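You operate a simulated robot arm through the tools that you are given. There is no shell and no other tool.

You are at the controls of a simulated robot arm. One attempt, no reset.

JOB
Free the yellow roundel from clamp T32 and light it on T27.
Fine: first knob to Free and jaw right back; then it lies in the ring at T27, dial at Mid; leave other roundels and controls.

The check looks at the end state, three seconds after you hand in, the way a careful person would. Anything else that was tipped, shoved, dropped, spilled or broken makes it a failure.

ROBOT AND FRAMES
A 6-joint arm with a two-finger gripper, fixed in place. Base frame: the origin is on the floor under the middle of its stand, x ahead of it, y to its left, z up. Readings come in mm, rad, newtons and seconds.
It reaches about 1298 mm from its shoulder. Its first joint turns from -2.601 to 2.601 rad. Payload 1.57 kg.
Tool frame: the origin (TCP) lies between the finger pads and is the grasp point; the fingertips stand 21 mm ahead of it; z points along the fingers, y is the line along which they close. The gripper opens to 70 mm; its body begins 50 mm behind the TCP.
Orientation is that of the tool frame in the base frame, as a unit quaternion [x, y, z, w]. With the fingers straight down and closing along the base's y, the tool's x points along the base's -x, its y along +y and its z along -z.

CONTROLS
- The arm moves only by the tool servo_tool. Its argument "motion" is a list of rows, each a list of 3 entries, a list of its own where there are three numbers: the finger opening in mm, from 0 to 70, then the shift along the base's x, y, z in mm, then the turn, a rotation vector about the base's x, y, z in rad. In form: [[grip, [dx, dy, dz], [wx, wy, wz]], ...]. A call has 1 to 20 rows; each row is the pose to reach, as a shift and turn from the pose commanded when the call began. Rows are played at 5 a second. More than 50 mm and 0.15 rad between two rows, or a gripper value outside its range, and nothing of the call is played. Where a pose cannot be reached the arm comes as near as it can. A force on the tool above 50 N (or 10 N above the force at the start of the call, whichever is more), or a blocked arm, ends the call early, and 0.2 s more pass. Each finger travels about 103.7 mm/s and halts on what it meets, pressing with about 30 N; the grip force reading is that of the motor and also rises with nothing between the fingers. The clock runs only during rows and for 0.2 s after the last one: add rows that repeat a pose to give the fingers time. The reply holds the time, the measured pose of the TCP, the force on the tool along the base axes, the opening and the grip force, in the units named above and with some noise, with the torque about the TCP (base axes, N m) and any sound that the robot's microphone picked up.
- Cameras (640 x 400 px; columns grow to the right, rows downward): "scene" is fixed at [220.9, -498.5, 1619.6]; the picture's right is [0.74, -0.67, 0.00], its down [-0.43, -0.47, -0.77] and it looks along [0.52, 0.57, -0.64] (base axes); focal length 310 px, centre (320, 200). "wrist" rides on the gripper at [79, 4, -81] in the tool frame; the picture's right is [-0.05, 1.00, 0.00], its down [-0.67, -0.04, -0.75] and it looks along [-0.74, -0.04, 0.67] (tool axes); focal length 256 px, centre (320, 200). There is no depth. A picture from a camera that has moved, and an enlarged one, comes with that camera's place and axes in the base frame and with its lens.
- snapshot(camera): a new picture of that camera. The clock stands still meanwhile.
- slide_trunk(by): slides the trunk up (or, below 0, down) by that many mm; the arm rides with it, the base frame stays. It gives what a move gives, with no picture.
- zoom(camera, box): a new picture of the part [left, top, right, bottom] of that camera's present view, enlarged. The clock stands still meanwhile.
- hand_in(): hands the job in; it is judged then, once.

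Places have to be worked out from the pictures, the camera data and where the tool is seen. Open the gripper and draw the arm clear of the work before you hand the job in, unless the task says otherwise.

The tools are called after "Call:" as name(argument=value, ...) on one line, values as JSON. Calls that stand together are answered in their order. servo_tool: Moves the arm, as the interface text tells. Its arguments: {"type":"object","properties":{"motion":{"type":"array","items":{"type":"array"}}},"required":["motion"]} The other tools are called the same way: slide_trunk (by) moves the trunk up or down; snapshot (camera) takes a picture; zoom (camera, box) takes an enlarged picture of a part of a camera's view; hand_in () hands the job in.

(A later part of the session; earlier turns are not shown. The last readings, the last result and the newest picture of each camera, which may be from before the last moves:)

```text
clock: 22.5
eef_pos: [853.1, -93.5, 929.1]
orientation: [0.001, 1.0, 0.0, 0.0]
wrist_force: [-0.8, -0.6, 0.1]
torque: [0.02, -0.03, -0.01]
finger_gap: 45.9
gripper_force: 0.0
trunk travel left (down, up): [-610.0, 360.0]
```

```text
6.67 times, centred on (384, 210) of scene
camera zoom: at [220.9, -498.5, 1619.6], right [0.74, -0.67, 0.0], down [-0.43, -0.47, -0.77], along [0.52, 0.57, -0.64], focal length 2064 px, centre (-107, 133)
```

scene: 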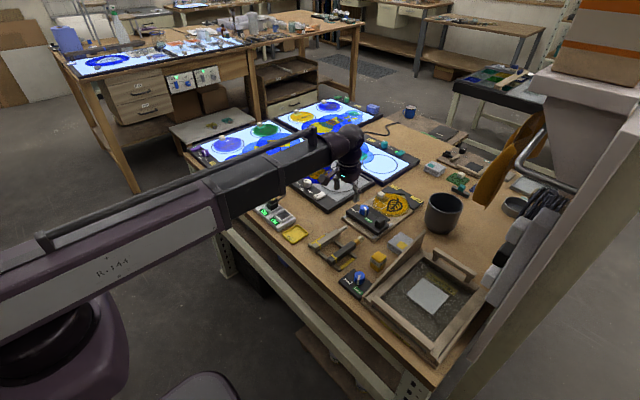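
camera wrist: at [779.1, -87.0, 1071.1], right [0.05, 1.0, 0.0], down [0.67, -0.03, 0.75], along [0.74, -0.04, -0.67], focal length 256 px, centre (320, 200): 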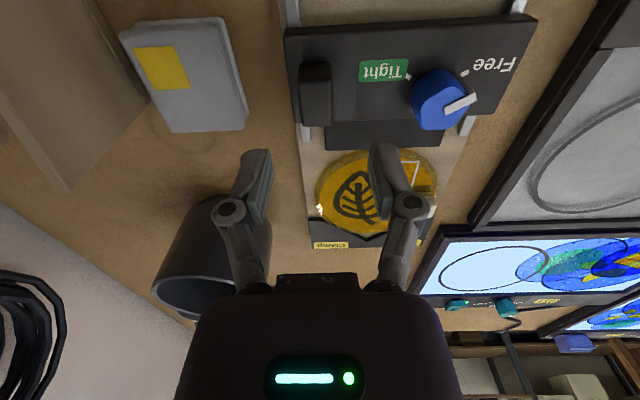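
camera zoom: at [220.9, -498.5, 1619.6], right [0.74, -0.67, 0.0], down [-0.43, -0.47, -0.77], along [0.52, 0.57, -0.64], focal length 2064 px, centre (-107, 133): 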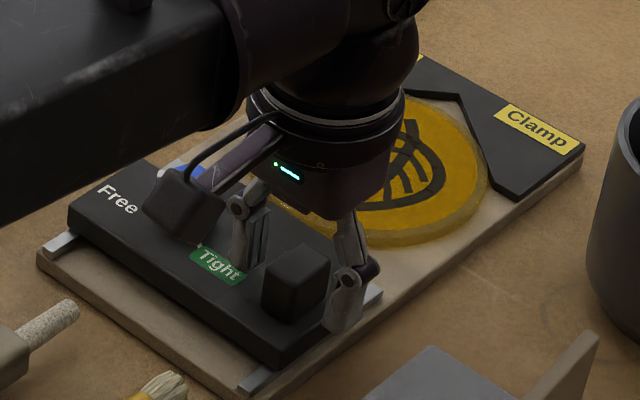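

I'll close on the handle and then draw the jaw toward -x in small steps, watching the force for its stop.

Call:
servo_tool(motion=[[10, [0, 0, 0], [0, 0, 0]], [10, [0, 0, 0], [0, 0, 0]], [10, [0, 0, 0], [0, 0, 0]]])

Call:
servo_tool(motion=[[10, [-5, 0, 0], [0, 0, 0]], [10, [-10, 0, 0], [0, 0, 0]], [10, [-15, 0, 0], [0, 0, 0]], [10, [-20, 0, 0], [0, 0, 0]]])

Call:
snapshot(camera="wrist")

Call:
zoom(camera="scene", box=[344, 180, 424, 240])

```text
clock: 23.3
eef_pos: [852.2, -93.1, 930.2]
orientation: [0.0, 1.0, 0.0, 0.0]
wrist_force: [1.0, -2.2, 3.8]
torque: [-0.02, -0.08, -0.04]
finger_gap: 19.6
gripper_force: 32.1
trunk travel left (down, up): [-610.0, 360.0]
```

```text
clock: 24.3
eef_pos: [832.2, -93.6, 929.8]
orientation: [0.0, 1.0, 0.0, 0.0]
wrist_force: [-0.8, -3.3, 4.1]
torque: [-0.13, -0.36, -0.03]
finger_gap: 19.6
gripper_force: 32.2
trunk travel left (down, up): [-610.0, 360.0]
```

```text
taken
camera wrist: at [752.1, -89.1, 1010.3], right [0.05, 1.0, 0.0], down [0.67, -0.04, 0.75], along [0.74, -0.04, -0.67], focal length 256 px, centre (320, 200)
```

wrist: 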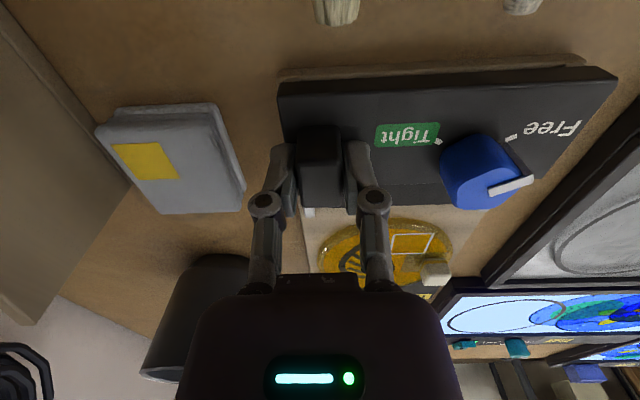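

```text
6.67 times, centred on (384, 210) of scene
camera zoom: at [220.9, -498.5, 1619.6], right [0.74, -0.67, 0.0], down [-0.43, -0.47, -0.77], along [0.52, 0.57, -0.64], focal length 2064 px, centre (-107, 133)
```

zoom: 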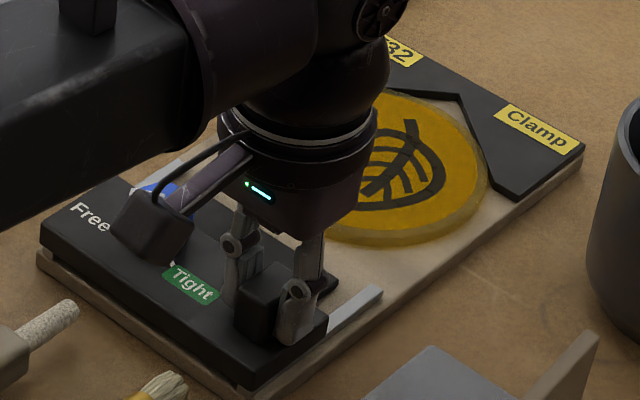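

The jaw slid 20 mm freely and still shows a strip of plate behind it. I'll continue in 2 mm steps until it meets its stop.

Call:
servo_tool(motion=[[10, [-2, 0, 0], [0, 0, 0]], [10, [-4, 0, 0], [0, 0, 0]], [10, [-6, 0, 0], [0, 0, 0]], [10, [-8, 0, 0], [0, 0, 0]]])

Call:
zoom(camera="wrist", box=[250, 40, 410, 160])

Call:
zoom(camera="scene", box=[344, 180, 424, 240])

```text
clock: 25.3
eef_pos: [823.6, -94.1, 930.3]
orientation: [0.0, 1.0, 0.0, 0.0]
wrist_force: [0.4, -4.5, 4.3]
torque: [-0.13, -0.15, -0.02]
finger_gap: 19.8
gripper_force: 32.2
trunk travel left (down, up): [-610.0, 360.0]
```

```text
3.33 times, centred on (330, 100) of wrist
camera zoom: at [744.4, -89.1, 1010.3], right [0.05, 1.0, 0.0], down [0.67, -0.04, 0.75], along [0.74, -0.04, -0.67], focal length 853 px, centre (287, 533)
```

zoom: 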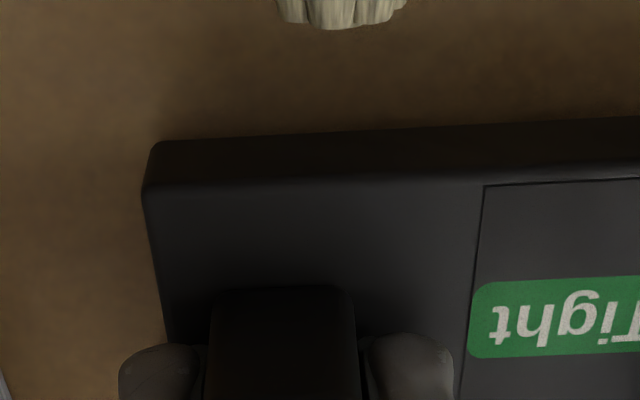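

```text
6.67 times, centred on (384, 210) of scene
camera zoom: at [220.9, -498.5, 1619.6], right [0.74, -0.67, 0.0], down [-0.43, -0.47, -0.77], along [0.52, 0.57, -0.64], focal length 2064 px, centre (-107, 133)
```

zoom: 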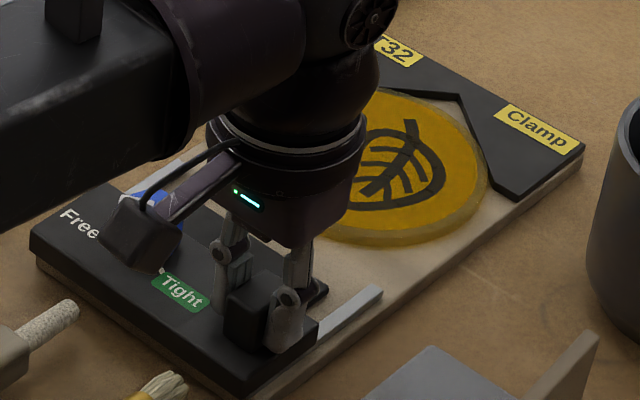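

Still moving freely after 28 mm, with the brush tip about 15 mm beyond the jaw's back edge. I'll go on in 1 mm steps and watch for the stop.

Call:
servo_tool(motion=[[10, [-1, 0, 0], [0, 0, 0]], [10, [-2, 0, 0], [0, 0, 0]], [10, [-3, 0, 0], [0, 0, 0]], [10, [-4, 0, 0], [0, 0, 0]]])

Call:
zoom(camera="scene", box=[344, 180, 424, 240])

Call:
snapshot(camera="wrist")

```text
clock: 26.3
eef_pos: [821.1, -93.9, 929.0]
orientation: [-0.002, 1.0, 0.0, 0.002]
wrist_force: [15.0, -5.1, 15.6]
torque: [-0.14, 0.09, -0.01]
finger_gap: 20.0
gripper_force: 32.3
trunk travel left (down, up): [-610.0, 360.0]
```

```text
6.67 times, centred on (384, 210) of scene
camera zoom: at [220.9, -498.5, 1619.6], right [0.74, -0.67, 0.0], down [-0.43, -0.47, -0.77], along [0.52, 0.57, -0.64], focal length 2064 px, centre (-107, 133)
```

zoom: 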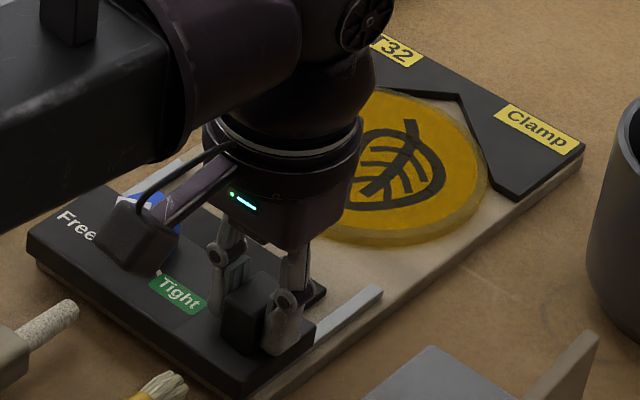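

```text
taken
camera wrist: at [742.0, -89.2, 1010.0], right [0.05, 1.0, 0.0], down [0.66, -0.04, 0.75], along [0.75, -0.04, -0.66], focal length 256 px, centre (320, 200)
```

wrist: 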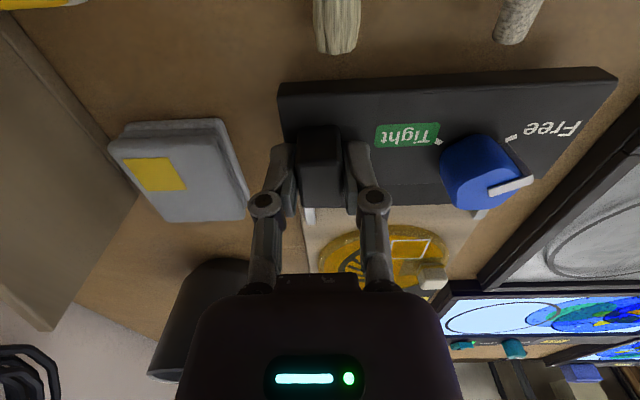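

The force has risen to 15 N at 30 mm of travel, so the jaw is against its back stop and the knob still points to Free. I'll release the handle and lift clear.

Call:
servo_tool(motion=[[46, [0, 0, 0], [0, 0, 0]], [46, [0, 0, 0], [0, 0, 0]], [46, [0, 0, 0], [0, 0, 0]]])

Call:
slide_trunk(by=80)

Call:
snapshot(camera="wrist")

Call:
zoom(camera="scene", box=[344, 160, 424, 240])

```text
clock: 27.1
eef_pos: [819.6, -92.9, 929.7]
orientation: [-0.001, 1.0, 0.0, 0.0]
wrist_force: [-0.2, 0.3, 1.0]
torque: [0.0, 0.04, 0.0]
finger_gap: 46.2
gripper_force: 0.0
trunk travel left (down, up): [-610.0, 360.0]
```

```text
clock: 28.3
eef_pos: [820.9, -94.8, 1010.3]
orientation: [-0.001, 1.0, -0.001, 0.0]
wrist_force: [0.3, 1.1, -0.1]
torque: [0.0, 0.03, 0.0]
finger_gap: 46.0
gripper_force: 0.1
trunk travel left (down, up): [-690.0, 280.0]
```

```text
taken
camera wrist: at [740.8, -88.8, 1090.0], right [0.05, 1.0, 0.0], down [0.67, -0.04, 0.75], along [0.74, -0.04, -0.67], focal length 256 px, centre (320, 200)
```

wrist: 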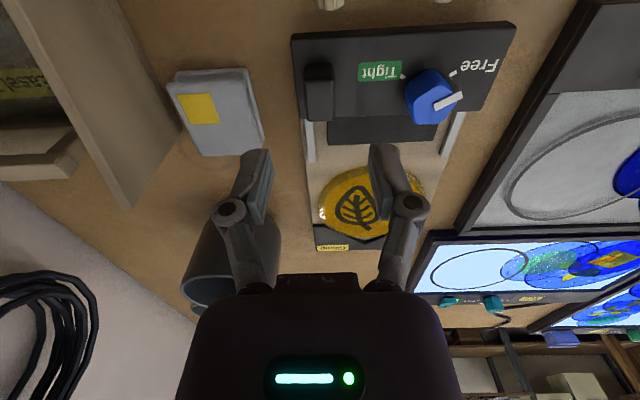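

```text
5.00 times, centred on (384, 200) of scene
camera zoom: at [220.9, -498.5, 1619.6], right [0.74, -0.67, 0.0], down [-0.43, -0.47, -0.77], along [0.52, 0.57, -0.64], focal length 1548 px, centre (0, 200)
```

zoom: 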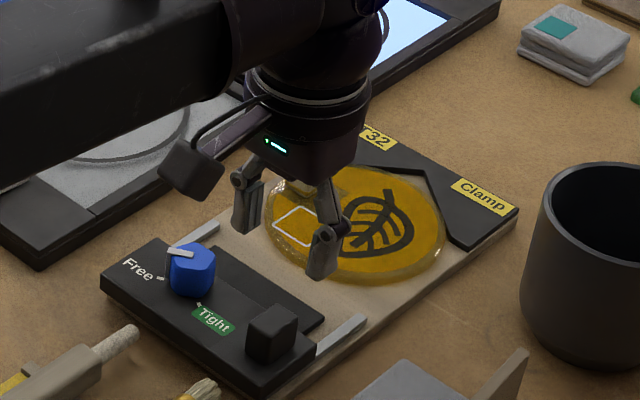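

The jaw has withdrawn and the roundel lies free. Its white cube handle is near (970,8), top z≈915, so I'll move over it at this height.

Call:
servo_tool(motion=[[46, [30, 20, 0], [0, 0, 0]], [46, [60, 40, 0], [0, 0, 0]], [46, [90, 60, 0], [0, 0, 0]], [46, [120, 80, 0], [0, 0, 0]], [46, [148, 100, 0], [0, 0, 0]], [46, [148, 100, 0], [0, 0, 0]]])

Call:
snapshot(camera="wrist")

Call:
zoom(camera="wrist", box=[250, 30, 410, 150])

Call:
zoom(camera="scene", box=[344, 160, 424, 240])

```text
clock: 29.7
eef_pos: [968.1, 6.4, 1010.3]
orientation: [0.0, 1.0, 0.0, -0.001]
wrist_force: [-0.5, 0.5, -0.1]
torque: [-0.03, 0.01, 0.02]
finger_gap: 46.1
gripper_force: 0.1
trunk travel left (down, up): [-690.0, 280.0]
```

```text
taken
camera wrist: at [888.5, 11.3, 1090.2], right [0.05, 1.0, 0.0], down [0.67, -0.04, 0.75], along [0.74, -0.04, -0.67], focal length 256 px, centre (320, 200)
```

wrist: 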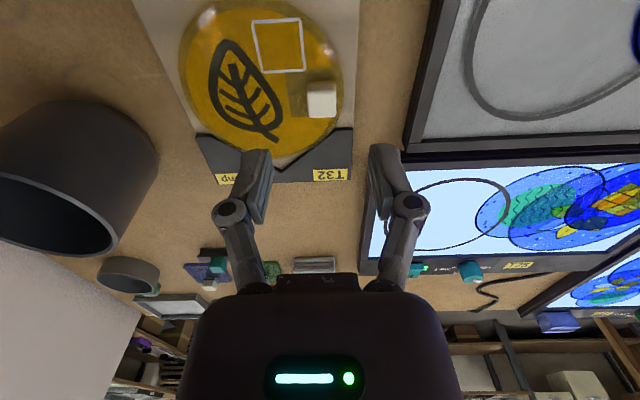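

```text
3.33 times, centred on (330, 90) of wrist
camera zoom: at [888.5, 11.3, 1090.2], right [0.05, 1.0, 0.0], down [0.67, -0.04, 0.75], along [0.74, -0.04, -0.67], focal length 853 px, centre (287, 567)
```

zoom: 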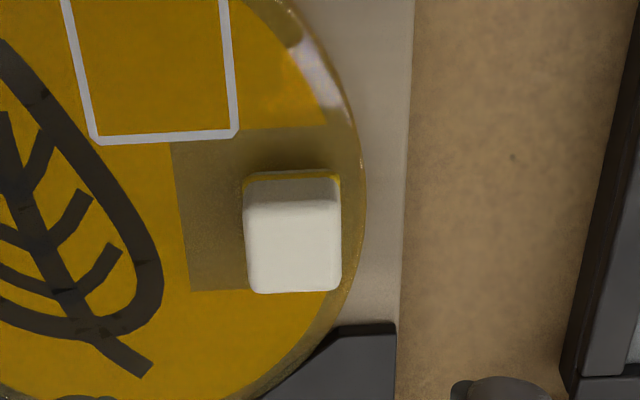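

```text
5.00 times, centred on (384, 200) of scene
camera zoom: at [220.9, -498.5, 1619.6], right [0.74, -0.67, 0.0], down [-0.43, -0.47, -0.77], along [0.52, 0.57, -0.64], focal length 1548 px, centre (0, 200)
```

zoom: 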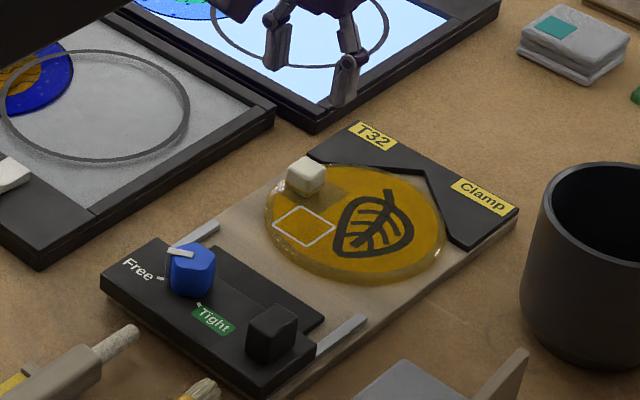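

The cube is about 21 mm wide and centred near (981,8), with its top at about z≈915. The roundel itself is about 122 mm across, centred near (973,-36). I'll centre over the cube and lower to 24 mm above it for a check.

Call:
servo_tool(motion=[[50, [13, 1, 0], [0, 0, 0]], [50, [13, 1, 0], [0, 0, 0]]])

Call:
slide_trunk(by=-50)

Call:
zoom(camera="wrist", box=[240, 50, 400, 170])

Call:
snapshot(camera="wrist")

Call:
zoom(camera="scene", box=[344, 160, 424, 220])

```text
clock: 30.3
eef_pos: [980.7, 6.7, 1009.1]
orientation: [0.0, 1.0, 0.001, 0.0]
wrist_force: [-0.3, 0.1, -1.0]
torque: [-0.02, 0.02, 0.01]
finger_gap: 50.0
gripper_force: 0.0
trunk travel left (down, up): [-690.0, 280.0]
```

```text
clock: 31.2
eef_pos: [980.6, 7.6, 959.5]
orientation: [0.0, 1.0, -0.001, 0.0]
wrist_force: [0.3, 0.3, -0.5]
torque: [0.0, 0.02, -0.02]
finger_gap: 49.9
gripper_force: 0.1
trunk travel left (down, up): [-640.0, 330.0]
```

```text
3.33 times, centred on (320, 110) of wrist
camera zoom: at [901.4, 11.8, 1040.2], right [0.05, 1.0, 0.0], down [0.67, -0.04, 0.75], along [0.74, -0.04, -0.67], focal length 853 px, centre (320, 500)
```

zoom: 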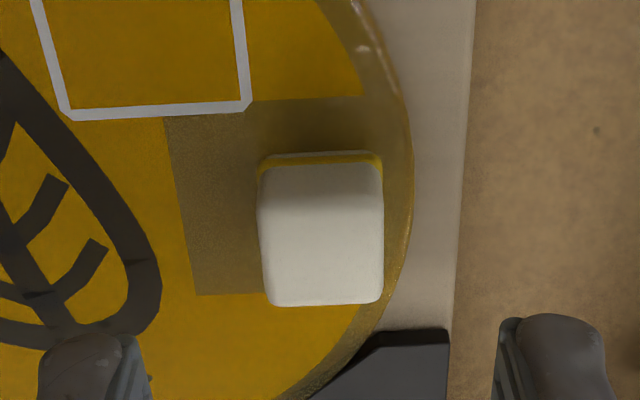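

```text
taken
camera wrist: at [901.4, 11.8, 1040.2], right [0.05, 1.0, 0.0], down [0.67, -0.04, 0.75], along [0.74, -0.04, -0.67], focal length 256 px, centre (320, 200)
```

wrist: 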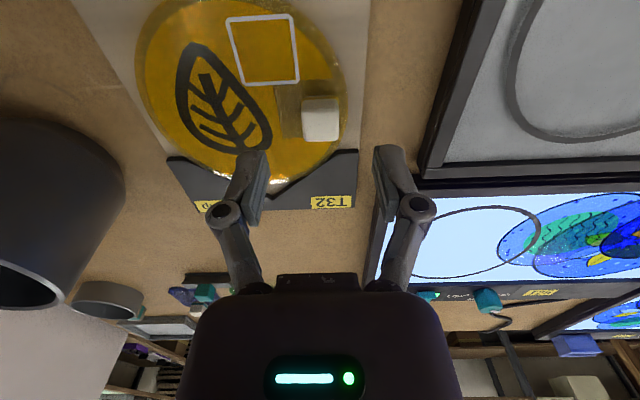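

```text
6.67 times, centred on (384, 190) of scene
camera zoom: at [220.9, -498.5, 1619.6], right [0.74, -0.67, 0.0], down [-0.43, -0.47, -0.77], along [0.52, 0.57, -0.64], focal length 2064 px, centre (-107, 267)
```

zoom: 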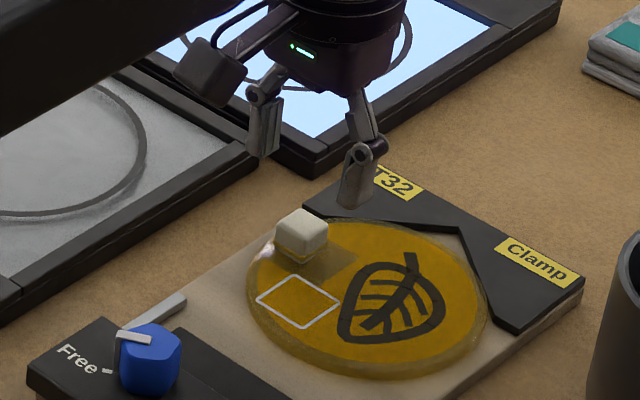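

The cube is centred between the open fingers, with its top at about z≈915 and the roundel surface near 899. I'll lower 34 mm so the tips sit a few millimetres above the glass.

Call:
slide_trunk(by=-34)

Call:
zoom(camera="wrist", box=[240, 70, 400, 190])

Call:
zoom(camera="scene", box=[354, 170, 418, 218])

```text
clock: 32.0
eef_pos: [982.0, 7.4, 924.5]
orientation: [0.0, 1.0, -0.001, -0.001]
wrist_force: [-0.6, 0.0, -1.0]
torque: [-0.03, -0.01, 0.03]
finger_gap: 49.9
gripper_force: 0.2
trunk travel left (down, up): [-606.0, 364.0]
```

```text
3.33 times, centred on (320, 130) of wrist
camera zoom: at [901.4, 11.8, 1006.1], right [0.05, 1.0, 0.0], down [0.67, -0.04, 0.75], along [0.74, -0.04, -0.67], focal length 853 px, centre (320, 433)
```

zoom: 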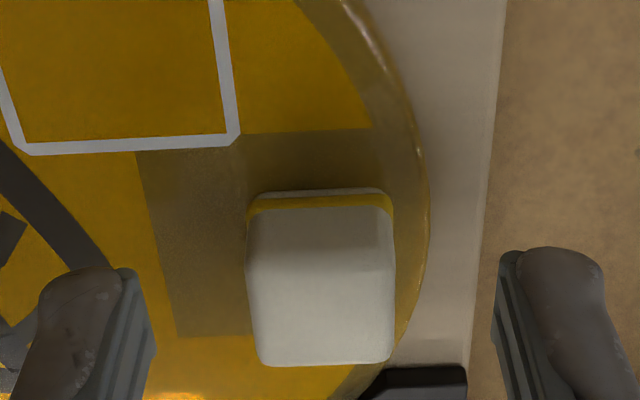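

```text
8.33 times, centred on (386, 194) of scene
camera zoom: at [220.9, -498.5, 1619.6], right [0.74, -0.67, 0.0], down [-0.43, -0.47, -0.77], along [0.52, 0.57, -0.64], focal length 2580 px, centre (-230, 250)
```

zoom: 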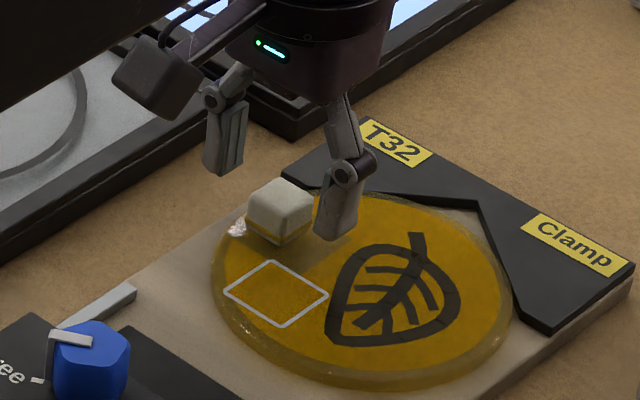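

Comparing cube widths across the three heights puts its top nearer z≈907 and its centre at x≈984, so the tips overlap it by only a few millimetres. I'll shift +3 in x and lower another 5 mm before looking again.

Call:
servo_tool(motion=[[50, [3, 0, 0], [0, 0, 0]], [50, [3, 0, 0], [0, 0, 0]]])

Call:
slide_trunk(by=-5)

Call:
zoom(camera="wrist", box=[240, 70, 400, 190])

Call:
zoom(camera="scene", box=[360, 175, 408, 211])

```text
clock: 32.6
eef_pos: [984.9, 7.7, 925.3]
orientation: [0.0, 1.0, 0.0, 0.0]
wrist_force: [-0.8, -0.3, 0.2]
torque: [-0.03, 0.02, 0.01]
finger_gap: 49.9
gripper_force: 0.0
trunk travel left (down, up): [-606.0, 364.0]
```

```text
clock: 33.1
eef_pos: [984.7, 7.4, 919.9]
orientation: [0.0, 1.0, 0.0, 0.0]
wrist_force: [-0.1, 1.0, 0.5]
torque: [0.01, -0.01, -0.01]
finger_gap: 49.8
gripper_force: 0.1
trunk travel left (down, up): [-601.0, 369.0]
```

```text
3.33 times, centred on (320, 130) of wrist
camera zoom: at [904.7, 11.7, 1001.1], right [0.05, 1.0, 0.0], down [0.67, -0.04, 0.75], along [0.74, -0.04, -0.67], focal length 853 px, centre (320, 433)
```

zoom: 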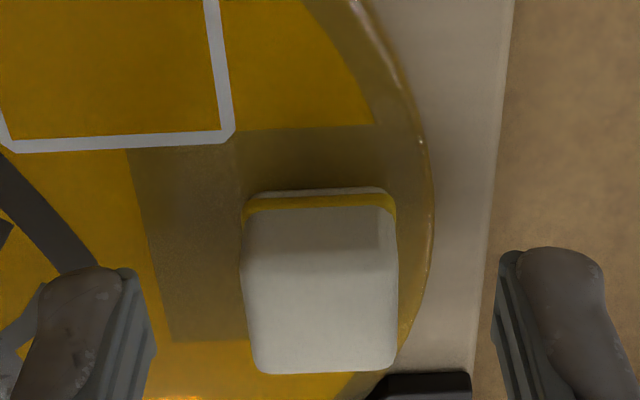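

```text
11.11 times, centred on (384, 193) of scene
camera zoom: at [220.9, -498.5, 1619.6], right [0.74, -0.67, 0.0], down [-0.43, -0.47, -0.77], along [0.52, 0.57, -0.64], focal length 3440 px, centre (-391, 278)
```

zoom: 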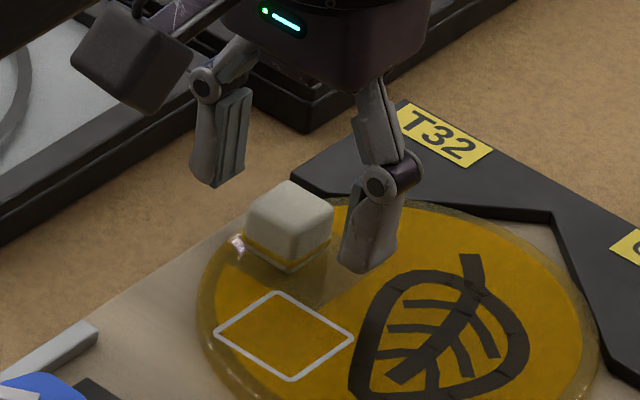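

The scene view shows the tips now about 9 mm below the cube's top and about 7 mm above the glass. I'll lower 3 mm more, then close.

Call:
slide_trunk(by=-3)

Call:
servo_tool(motion=[[30, [0, 0, 0], [0, 0, 0]], [10, [0, 0, 0], [0, 0, 0]], [10, [0, 0, 0], [0, 0, 0]], [10, [0, 0, 0], [0, 0, 0]]])

Call:
zoom(camera="wrist", box=[240, 70, 400, 190])

Call:
zoom(camera="scene", box=[360, 175, 408, 211])

```text
clock: 33.7
eef_pos: [984.7, 6.7, 916.2]
orientation: [0.001, 1.0, 0.0, 0.0]
wrist_force: [-0.2, -0.1, 0.0]
torque: [0.0, 0.01, 0.03]
finger_gap: 49.9
gripper_force: 0.0
trunk travel left (down, up): [-598.0, 372.0]
```

```text
clock: 34.7
eef_pos: [985.5, 7.1, 917.3]
orientation: [-0.001, 1.0, 0.0, 0.0]
wrist_force: [-0.3, 0.6, 0.8]
torque: [0.01, 0.02, 0.01]
finger_gap: 21.5
gripper_force: 29.6
trunk travel left (down, up): [-598.0, 372.0]
```

```text
3.33 times, centred on (320, 130) of wrist
camera zoom: at [904.7, 11.9, 998.1], right [0.05, 1.0, 0.0], down [0.67, -0.04, 0.75], along [0.74, -0.04, -0.67], focal length 853 px, centre (320, 433)
```

zoom: 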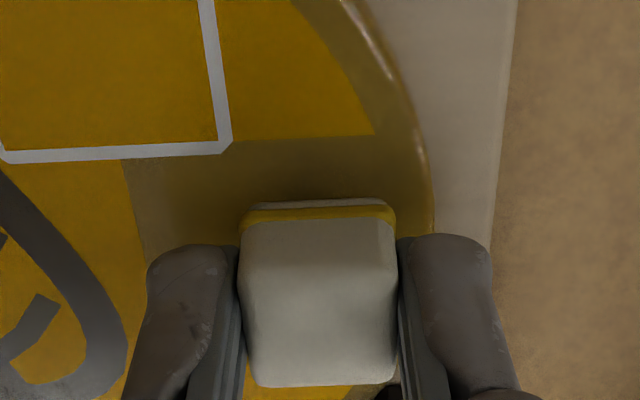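

```text
11.11 times, centred on (384, 193) of scene
camera zoom: at [220.9, -498.5, 1619.6], right [0.74, -0.67, 0.0], down [-0.43, -0.47, -0.77], along [0.52, 0.57, -0.64], focal length 3440 px, centre (-391, 278)
```

zoom: 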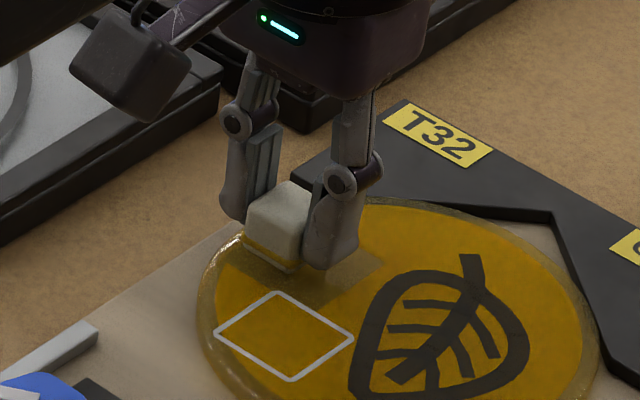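

The cube is held at a 21.5 mm gap with 30 N. I'll lift 8 mm first and check the load and whether the disc stays level.

Call:
slide_trunk(by=8)

Call:
zoom(camera="scene", box=[344, 165, 424, 225])

Call:
snapshot(camera="wrist")

```text
clock: 35.2
eef_pos: [983.9, 7.3, 925.1]
orientation: [0.0, 1.0, 0.0, 0.0]
wrist_force: [0.9, -0.2, -1.2]
torque: [0.05, -0.01, 0.0]
finger_gap: 21.6
gripper_force: 30.0
trunk travel left (down, up): [-606.0, 364.0]
```

```text
6.67 times, centred on (384, 195) of scene
camera zoom: at [220.9, -498.5, 1619.6], right [0.74, -0.67, 0.0], down [-0.43, -0.47, -0.77], along [0.52, 0.57, -0.64], focal length 2064 px, centre (-107, 233)
```

zoom: 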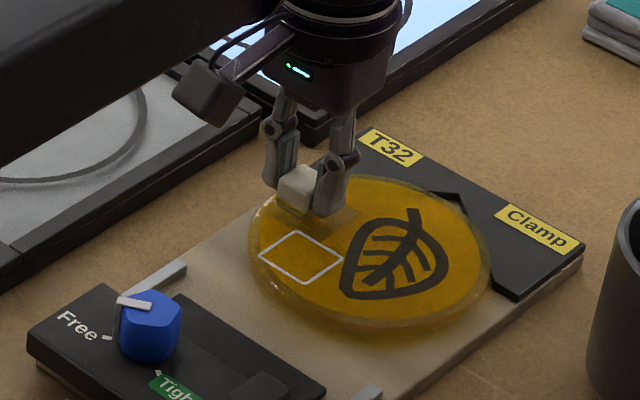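

```text
taken
camera wrist: at [905.1, 11.8, 1005.9], right [0.05, 1.0, 0.0], down [0.67, -0.04, 0.75], along [0.74, -0.04, -0.67], focal length 256 px, centre (320, 200)
```

wrist: 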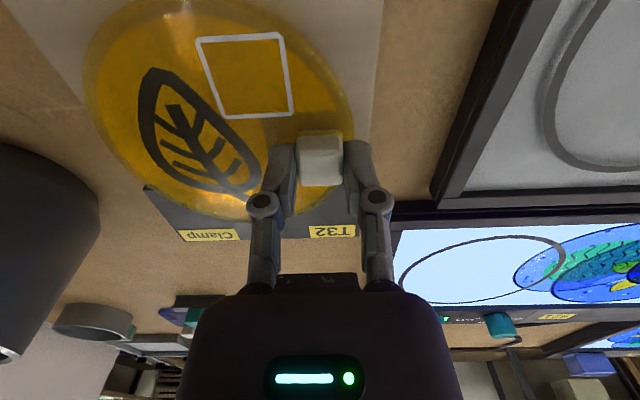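

The roundel lifted cleanly, level and light at about 1 N. I'll enlarge the wrist view to fit the disc's outline relative to the tool while raising well clear of T27's frame.

Call:
slide_trunk(by=60)

Call:
zoom(camera="wrist", box=[60, 0, 380, 230])

Call:
zoom(camera="scene", box=[290, 130, 450, 230])

```text
clock: 36.2
eef_pos: [984.6, 6.6, 983.9]
orientation: [0.0, 1.0, 0.0, 0.0]
wrist_force: [-0.2, 0.7, -0.1]
torque: [0.04, 0.0, -0.02]
finger_gap: 21.5
gripper_force: 29.5
trunk travel left (down, up): [-666.0, 304.0]
```

```text
1.74 times, centred on (220, 115) of wrist
camera zoom: at [905.0, 11.8, 1065.8], right [0.05, 1.0, 0.0], down [0.67, -0.04, 0.74], along [0.74, -0.04, -0.67], focal length 445 px, centre (494, 348)
```

zoom: 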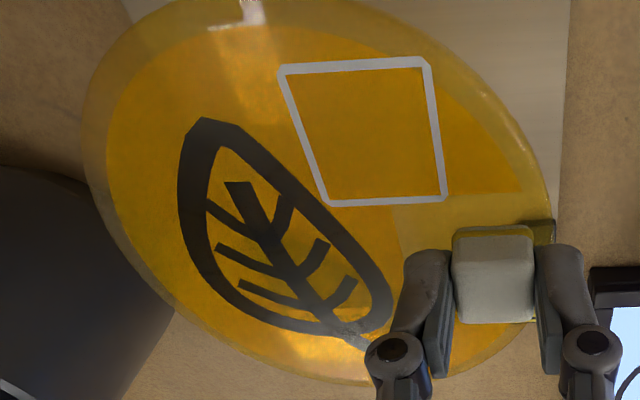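

```text
4.00 times, centred on (370, 180) of scene
camera zoom: at [220.9, -498.5, 1619.6], right [0.74, -0.67, 0.0], down [-0.43, -0.47, -0.77], along [0.52, 0.57, -0.64], focal length 1238 px, centre (120, 280)
```

zoom: 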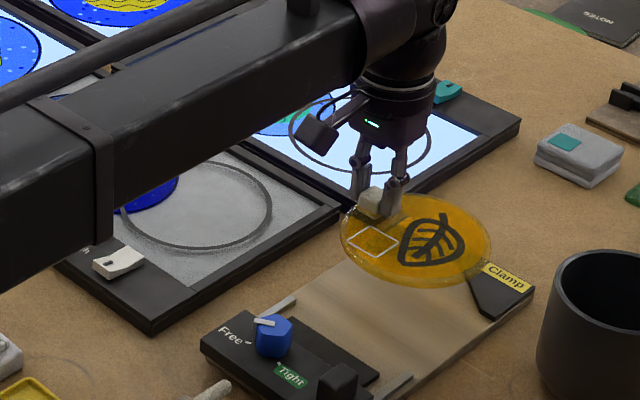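

The disc's centre lies directly -45 mm in y from the TCP, within a couple of millimetres, with a radius of about 62 mm. Next I need T27's ring centre accurately, so I'll carry the roundel partway and view the ring from beside it.

Call:
servo_tool(motion=[[10, [-15, 25, 0], [0, 0, 0]], [10, [-30, 50, 0], [0, 0, 0]], [10, [-45, 75, 0], [0, 0, 0]], [10, [-60, 95, 0], [0, 0, 0]], [10, [-60, 95, 0], [0, 0, 0]]])

Call:
snapshot(camera="wrist")

Call:
snapshot(camera="scene")

```text
clock: 37.4
eef_pos: [924.6, 102.1, 984.6]
orientation: [0.0, 1.0, -0.001, 0.0]
wrist_force: [-0.7, -0.4, -1.3]
torque: [0.04, 0.0, 0.02]
finger_gap: 21.3
gripper_force: 29.9
trunk travel left (down, up): [-666.0, 304.0]
```

```text
taken
camera wrist: at [844.9, 106.4, 1065.9], right [0.05, 1.0, 0.0], down [0.67, -0.04, 0.74], along [0.74, -0.04, -0.67], focal length 256 px, centre (320, 200)
```

wrist: 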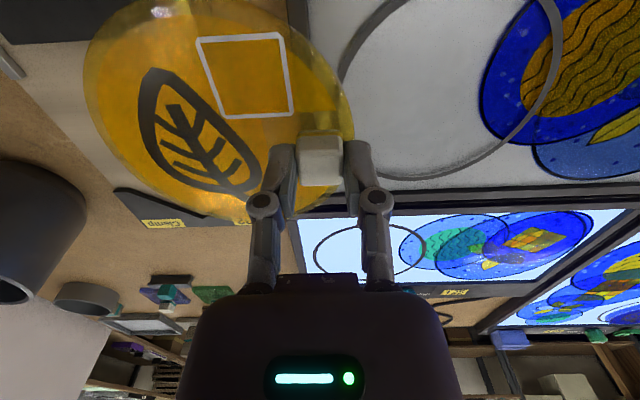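

```text
taken
```

scene: 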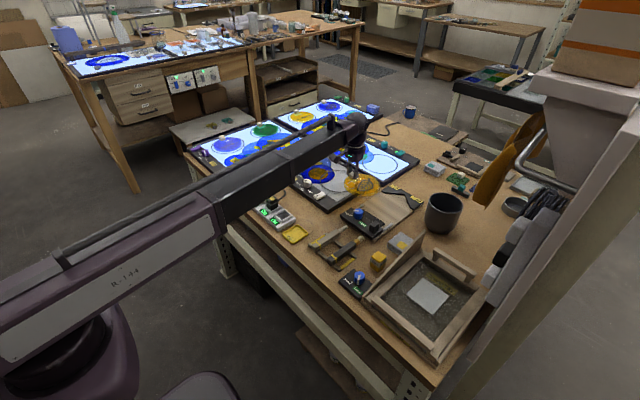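

The ring is cut off at the top of the view, so I'll back off in -x, staying above everything, to see all of it.

Call:
servo_tool(motion=[[10, [-30, 0, 0], [0, 0, 0]], [10, [-60, 5, 0], [0, 0, 0]], [10, [-90, 10, 0], [0, 0, 0]], [10, [-90, 10, 0], [0, 0, 0]]])

Call:
snapshot(camera="wrist")

Call:
zoom(camera="wrist", box=[340, 0, 640, 200])

```text
clock: 38.4
eef_pos: [834.6, 111.9, 984.3]
orientation: [-0.001, 1.0, 0.0, -0.001]
wrist_force: [-1.1, 0.6, -1.8]
torque: [0.06, -0.02, 0.02]
finger_gap: 21.3
gripper_force: 29.9
trunk travel left (down, up): [-666.0, 304.0]
```

```text
taken
camera wrist: at [755.1, 116.2, 1065.9], right [0.05, 1.0, 0.0], down [0.67, -0.04, 0.75], along [0.74, -0.04, -0.67], focal length 256 px, centre (320, 200)
```

wrist: 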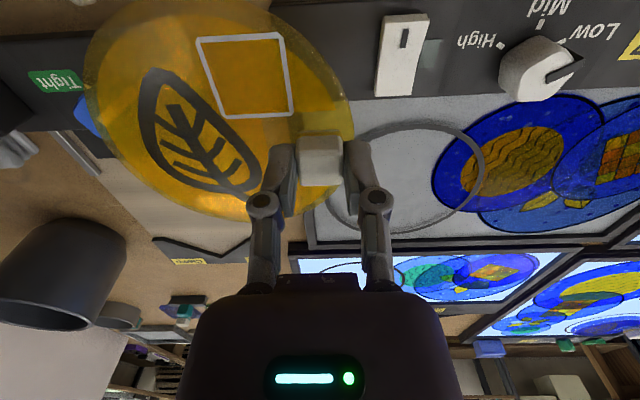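

```text
2.00 times, centred on (490, 100) of wrist
camera zoom: at [755.1, 116.2, 1065.9], right [0.05, 1.0, 0.0], down [0.67, -0.04, 0.75], along [0.74, -0.04, -0.67], focal length 512 px, centre (-20, 400)
```

zoom: 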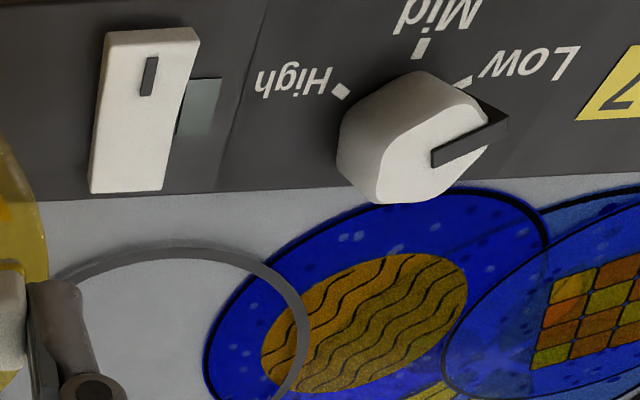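

The dial, rocker and unlit indicator are clear here, but the fingers hide part of the ring. I'll raise the trunk and shift sideways so the whole ring appears beside the roundel.

Call:
slide_trunk(by=100)

Call:
servo_tool(motion=[[10, [15, -30, 0], [0, 0, 0]], [10, [30, -60, 0], [0, 0, 0]], [10, [45, -90, 0], [0, 0, 0]], [10, [45, -90, 0], [0, 0, 0]]])

Call:
snapshot(camera="wrist")

Call:
zoom(camera="wrist", box=[380, 0, 620, 160])

```text
clock: 39.8
eef_pos: [835.6, 111.6, 1084.2]
orientation: [0.0, 1.0, 0.0, 0.0]
wrist_force: [-0.2, -0.4, -1.5]
torque: [0.02, 0.01, -0.02]
finger_gap: 21.7
gripper_force: 30.5
trunk travel left (down, up): [-766.0, 204.0]
```

```text
clock: 40.8
eef_pos: [879.4, 20.4, 1085.6]
orientation: [-0.001, 1.0, 0.0, 0.0]
wrist_force: [0.5, -0.3, 0.1]
torque: [0.03, 0.05, -0.01]
finger_gap: 21.6
gripper_force: 30.5
trunk travel left (down, up): [-766.0, 204.0]
```

```text
taken
camera wrist: at [800.7, 25.5, 1166.1], right [0.05, 1.0, 0.0], down [0.67, -0.03, 0.75], along [0.74, -0.04, -0.67], focal length 256 px, centre (320, 200)
```

wrist: 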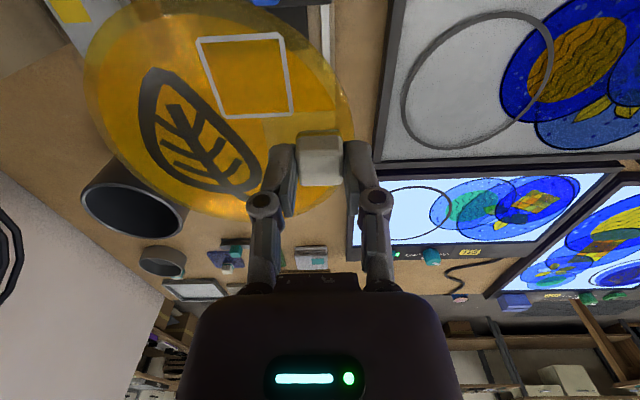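

```text
2.50 times, centred on (500, 80) of wrist
camera zoom: at [800.7, 25.5, 1166.1], right [0.05, 1.0, 0.0], down [0.67, -0.03, 0.75], along [0.74, -0.04, -0.67], focal length 640 px, centre (-130, 500)
```

zoom: 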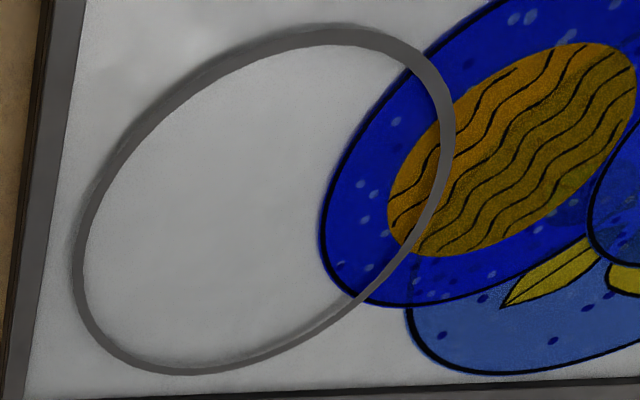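

The full ring fits a circle centred at about (940.5,184.5), with a centreline radius near 72 mm at panel height z≈893. With the disc centre 45 mm to -y of the TCP, the TCP target is (941,229), so I'll move there at height and inspect.

Call:
servo_tool(motion=[[10, [10, 35, 0], [0, 0, 0]], [10, [20, 70, 0], [0, 0, 0]], [10, [30, 105, 0], [0, 0, 0]], [10, [40, 140, 0], [0, 0, 0]], [10, [50, 175, 0], [0, 0, 0]], [10, [61, 207.5, 0], [0, 0, 0]], [10, [61, 207.5, 0], [0, 0, 0]]])

Call:
slide_trunk(by=-100)

Call:
snapshot(camera="wrist")

Call:
zoom(camera="scene", box=[280, 130, 408, 210])

```text
clock: 42.4
eef_pos: [940.6, 229.5, 1086.4]
orientation: [0.0, 1.0, 0.0, 0.0]
wrist_force: [-0.5, 0.7, -1.1]
torque: [0.05, -0.01, -0.02]
finger_gap: 21.5
gripper_force: 30.1
trunk travel left (down, up): [-766.0, 204.0]
```

```text
clock: 43.7
eef_pos: [941.0, 228.0, 983.9]
orientation: [0.0, 1.0, -0.001, 0.0]
wrist_force: [-0.7, 0.5, -0.7]
torque: [0.02, -0.02, 0.03]
finger_gap: 21.4
gripper_force: 30.0
trunk travel left (down, up): [-666.0, 304.0]
```

```text
taken
camera wrist: at [860.6, 233.1, 1066.1], right [0.05, 1.0, 0.0], down [0.67, -0.04, 0.75], along [0.74, -0.04, -0.67], focal length 256 px, centre (320, 200)
```

wrist: 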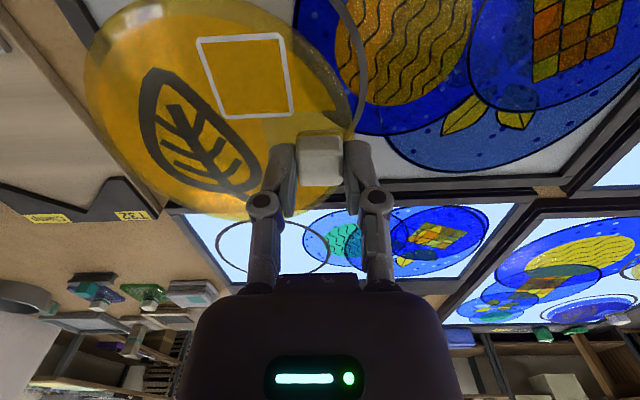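

```text
5.00 times, centred on (344, 170) of scene
camera zoom: at [220.9, -498.5, 1619.6], right [0.74, -0.67, 0.0], down [-0.43, -0.47, -0.77], along [0.52, 0.57, -0.64], focal length 1548 px, centre (200, 350)
```

zoom: 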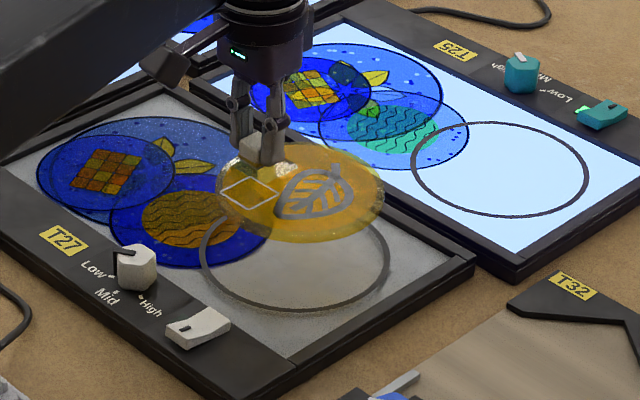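

The roundel hovers above the ring as expected. I'll lower 40 mm and check alignment in both views.

Call:
slide_trunk(by=-40)

Call:
snapshot(camera="wrist")

Call:
zoom(camera="scene", box=[300, 150, 380, 200])

```text
clock: 44.5
eef_pos: [940.5, 227.1, 945.4]
orientation: [-0.001, 1.0, 0.0, 0.0]
wrist_force: [-1.1, -1.1, -1.1]
torque: [0.02, 0.01, 0.0]
finger_gap: 21.0
gripper_force: 29.5
trunk travel left (down, up): [-626.0, 344.0]
```

```text
taken
camera wrist: at [860.6, 233.0, 1026.1], right [0.05, 1.0, 0.0], down [0.67, -0.04, 0.75], along [0.74, -0.04, -0.67], focal length 256 px, centre (320, 200)
```

wrist: 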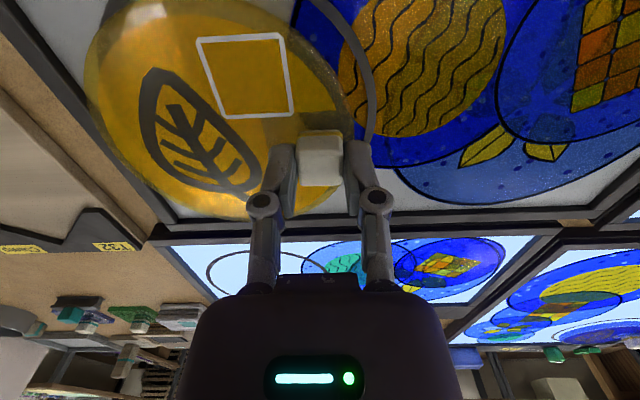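

```text
8.00 times, centred on (340, 175) of scene
camera zoom: at [220.9, -498.5, 1619.6], right [0.74, -0.67, 0.0], down [-0.43, -0.47, -0.77], along [0.52, 0.57, -0.64], focal length 2477 px, centre (160, 400)
```

zoom: 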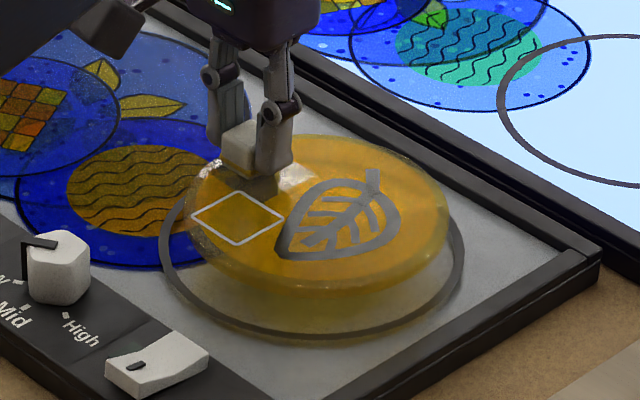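

Both views show the disc centred over the ring to about 2 mm. I'll lower 11 mm more and read the force.

Call:
slide_trunk(by=-11)

Call:
zoom(camera="scene", box=[300, 150, 380, 200])

Call:
zoom(camera="wrist", box=[60, 0, 400, 230])

```text
clock: 45.1
eef_pos: [941.3, 228.6, 933.8]
orientation: [0.001, 1.0, 0.0, 0.0]
wrist_force: [0.4, -0.3, -0.1]
torque: [0.05, -0.01, -0.02]
finger_gap: 21.7
gripper_force: 29.7
trunk travel left (down, up): [-615.0, 355.0]
```

```text
8.00 times, centred on (340, 175) of scene
camera zoom: at [220.9, -498.5, 1619.6], right [0.74, -0.67, 0.0], down [-0.43, -0.47, -0.77], along [0.52, 0.57, -0.64], focal length 2477 px, centre (160, 400)
```

zoom: 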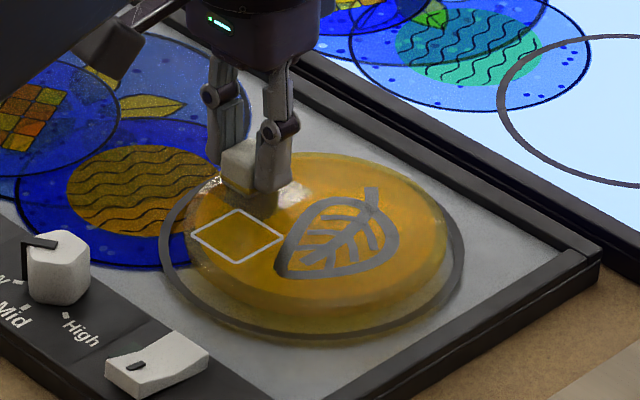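

```text
1.74 times, centred on (230, 115) of wrist
camera zoom: at [860.6, 233.1, 1015.0], right [0.05, 1.0, 0.0], down [0.67, -0.04, 0.75], along [0.74, -0.04, -0.67], focal length 445 px, centre (476, 348)
```

zoom: 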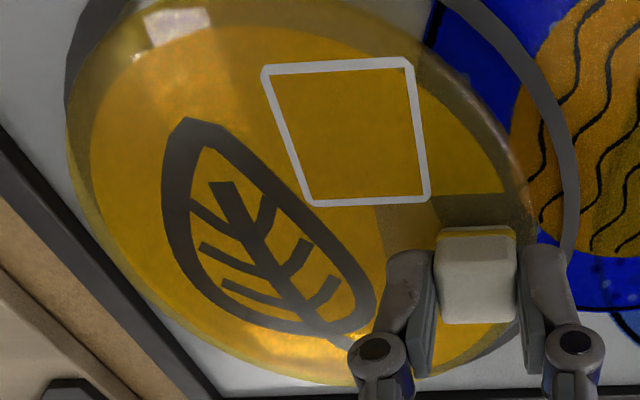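

The disc sits about 2 mm toward image-right of the ring centre in the scene view. I'll correct by (-1.5,+1.5), then lower in small steps to contact.

Call:
servo_tool(motion=[[10, [-1.5, 1.5, 0], [0, 0, 0]], [10, [-1.5, 1.5, 0], [0, 0, 0]]])

Call:
slide_trunk(by=-4)

Call:
zoom(camera="scene", box=[300, 150, 380, 200])

```text
clock: 45.7
eef_pos: [939.2, 230.2, 933.7]
orientation: [0.0, 1.0, 0.0, 0.001]
wrist_force: [0.0, -0.2, -0.6]
torque: [0.04, 0.02, 0.0]
finger_gap: 21.6
gripper_force: 29.6
trunk travel left (down, up): [-615.0, 355.0]
```

```text
clock: 46.2
eef_pos: [938.6, 230.0, 929.7]
orientation: [-0.001, 1.0, 0.0, 0.0]
wrist_force: [0.3, -0.2, -1.5]
torque: [0.09, -0.01, 0.01]
finger_gap: 21.6
gripper_force: 30.0
trunk travel left (down, up): [-611.0, 359.0]
```

```text
8.00 times, centred on (340, 175) of scene
camera zoom: at [220.9, -498.5, 1619.6], right [0.74, -0.67, 0.0], down [-0.43, -0.47, -0.77], along [0.52, 0.57, -0.64], focal length 2477 px, centre (160, 400)
```

zoom: 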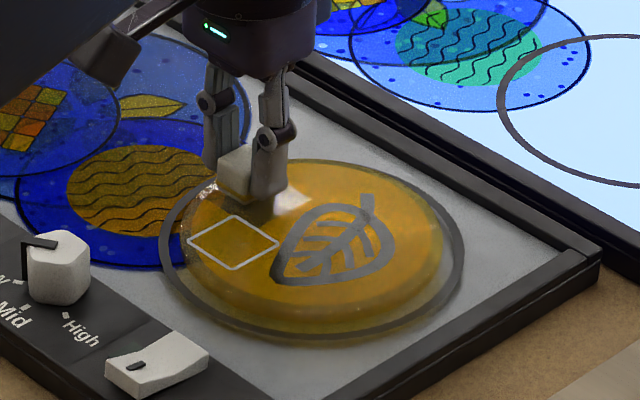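

No contact yet, and the disc looks well centred. I'll lower another 3 mm.

Call:
slide_trunk(by=-3)

Call:
zoom(camera="scene", box=[300, 150, 380, 200])

```text
clock: 46.8
eef_pos: [938.3, 230.6, 927.0]
orientation: [0.0, 1.0, 0.0, 0.0]
wrist_force: [-0.1, 0.2, 0.3]
torque: [0.02, -0.07, 0.01]
finger_gap: 21.2
gripper_force: 29.8
trunk travel left (down, up): [-608.0, 362.0]
```

```text
8.00 times, centred on (340, 175) of scene
camera zoom: at [220.9, -498.5, 1619.6], right [0.74, -0.67, 0.0], down [-0.43, -0.47, -0.77], along [0.52, 0.57, -0.64], focal length 2477 px, centre (160, 400)
```

zoom: 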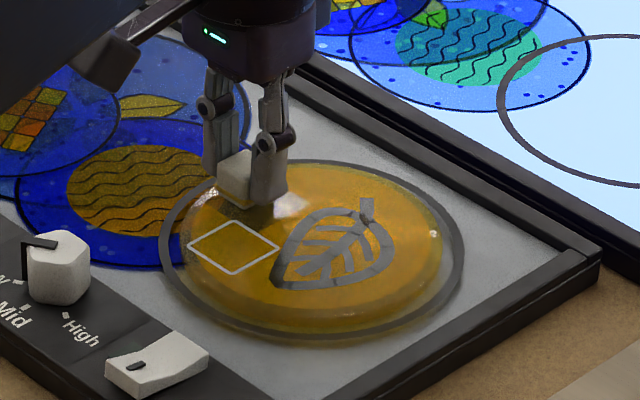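

The force is still near zero; I'll continue 2 mm at a time.

Call:
slide_trunk(by=-2)

Call:
zoom(camera="scene", box=[300, 150, 380, 200])

```text
clock: 47.3
eef_pos: [938.9, 228.9, 926.9]
orientation: [-0.001, 1.0, 0.0, 0.002]
wrist_force: [4.9, 2.6, 18.2]
torque: [-0.04, -0.14, 0.0]
finger_gap: 21.4
gripper_force: 29.8
trunk travel left (down, up): [-606.0, 364.0]
```

```text
8.00 times, centred on (340, 175) of scene
camera zoom: at [220.9, -498.5, 1619.6], right [0.74, -0.67, 0.0], down [-0.43, -0.47, -0.77], along [0.52, 0.57, -0.64], focal length 2477 px, centre (160, 400)
```

zoom: 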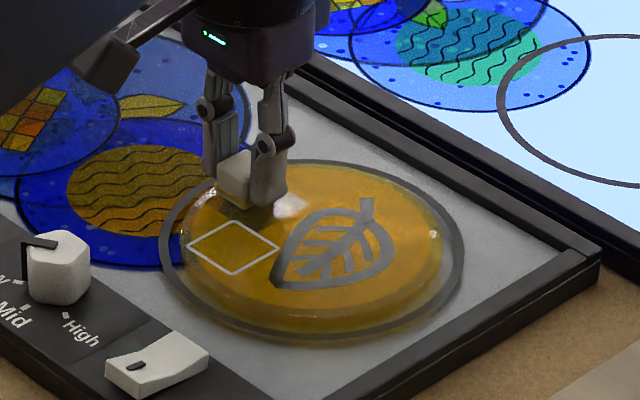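

Contact at TCP z≈927 with 18 N, so the roundel is down inside the ring. I'll relieve the pressure by 1.5 mm, open, and rise clear.

Call:
slide_trunk(by=1.5)

Call:
servo_tool(motion=[[26, [0, 0, 0], [0, 0, 0]], [36, [0, 0, 0], [0, 0, 0]], [40, [0, 0, 0], [0, 0, 0]], [40, [0, 0, 0], [0, 0, 0]]])

Call:
slide_trunk(by=60)

Call:
zoom(camera="scene", box=[300, 150, 380, 200])

Call:
snapshot(camera="wrist")

```text
clock: 47.8
eef_pos: [939.1, 228.3, 926.3]
orientation: [-0.001, 1.0, 0.0, -0.001]
wrist_force: [0.9, 0.5, 2.0]
torque: [0.05, -0.27, 0.05]
finger_gap: 21.3
gripper_force: 30.3
trunk travel left (down, up): [-608.0, 362.0]
```

```text
clock: 48.8
eef_pos: [938.6, 230.0, 925.7]
orientation: [0.0, 1.0, -0.001, 0.001]
wrist_force: [0.1, 0.2, 1.0]
torque: [0.06, 0.01, 0.01]
finger_gap: 39.8
gripper_force: 0.0
trunk travel left (down, up): [-608.0, 362.0]
```

```text
clock: 49.8
eef_pos: [938.3, 229.8, 987.1]
orientation: [0.0, 1.0, 0.0, 0.0]
wrist_force: [0.8, -0.2, 0.8]
torque: [0.0, 0.01, -0.01]
finger_gap: 40.2
gripper_force: 0.1
trunk travel left (down, up): [-668.0, 302.0]
```

```text
8.00 times, centred on (340, 175) of scene
camera zoom: at [220.9, -498.5, 1619.6], right [0.74, -0.67, 0.0], down [-0.43, -0.47, -0.77], along [0.52, 0.57, -0.64], focal length 2477 px, centre (160, 400)
```

zoom: 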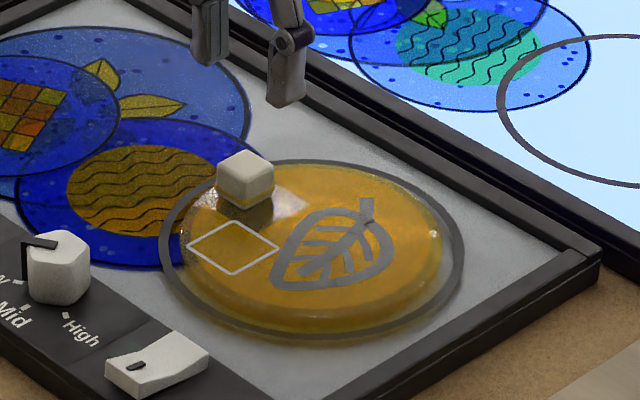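

```text
taken
camera wrist: at [859.4, 234.6, 1067.5], right [0.05, 1.0, 0.0], down [0.67, -0.04, 0.75], along [0.74, -0.04, -0.67], focal length 256 px, centre (320, 200)
```

wrist: 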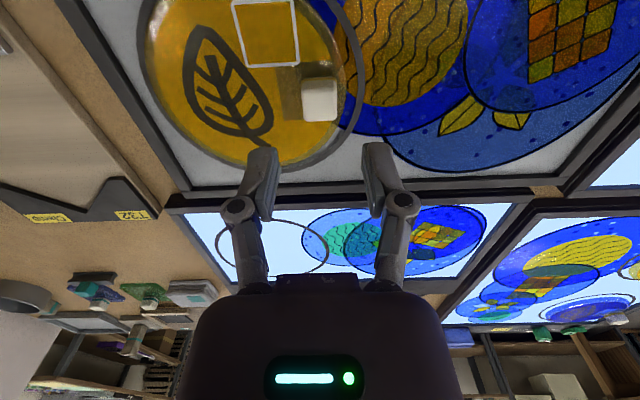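

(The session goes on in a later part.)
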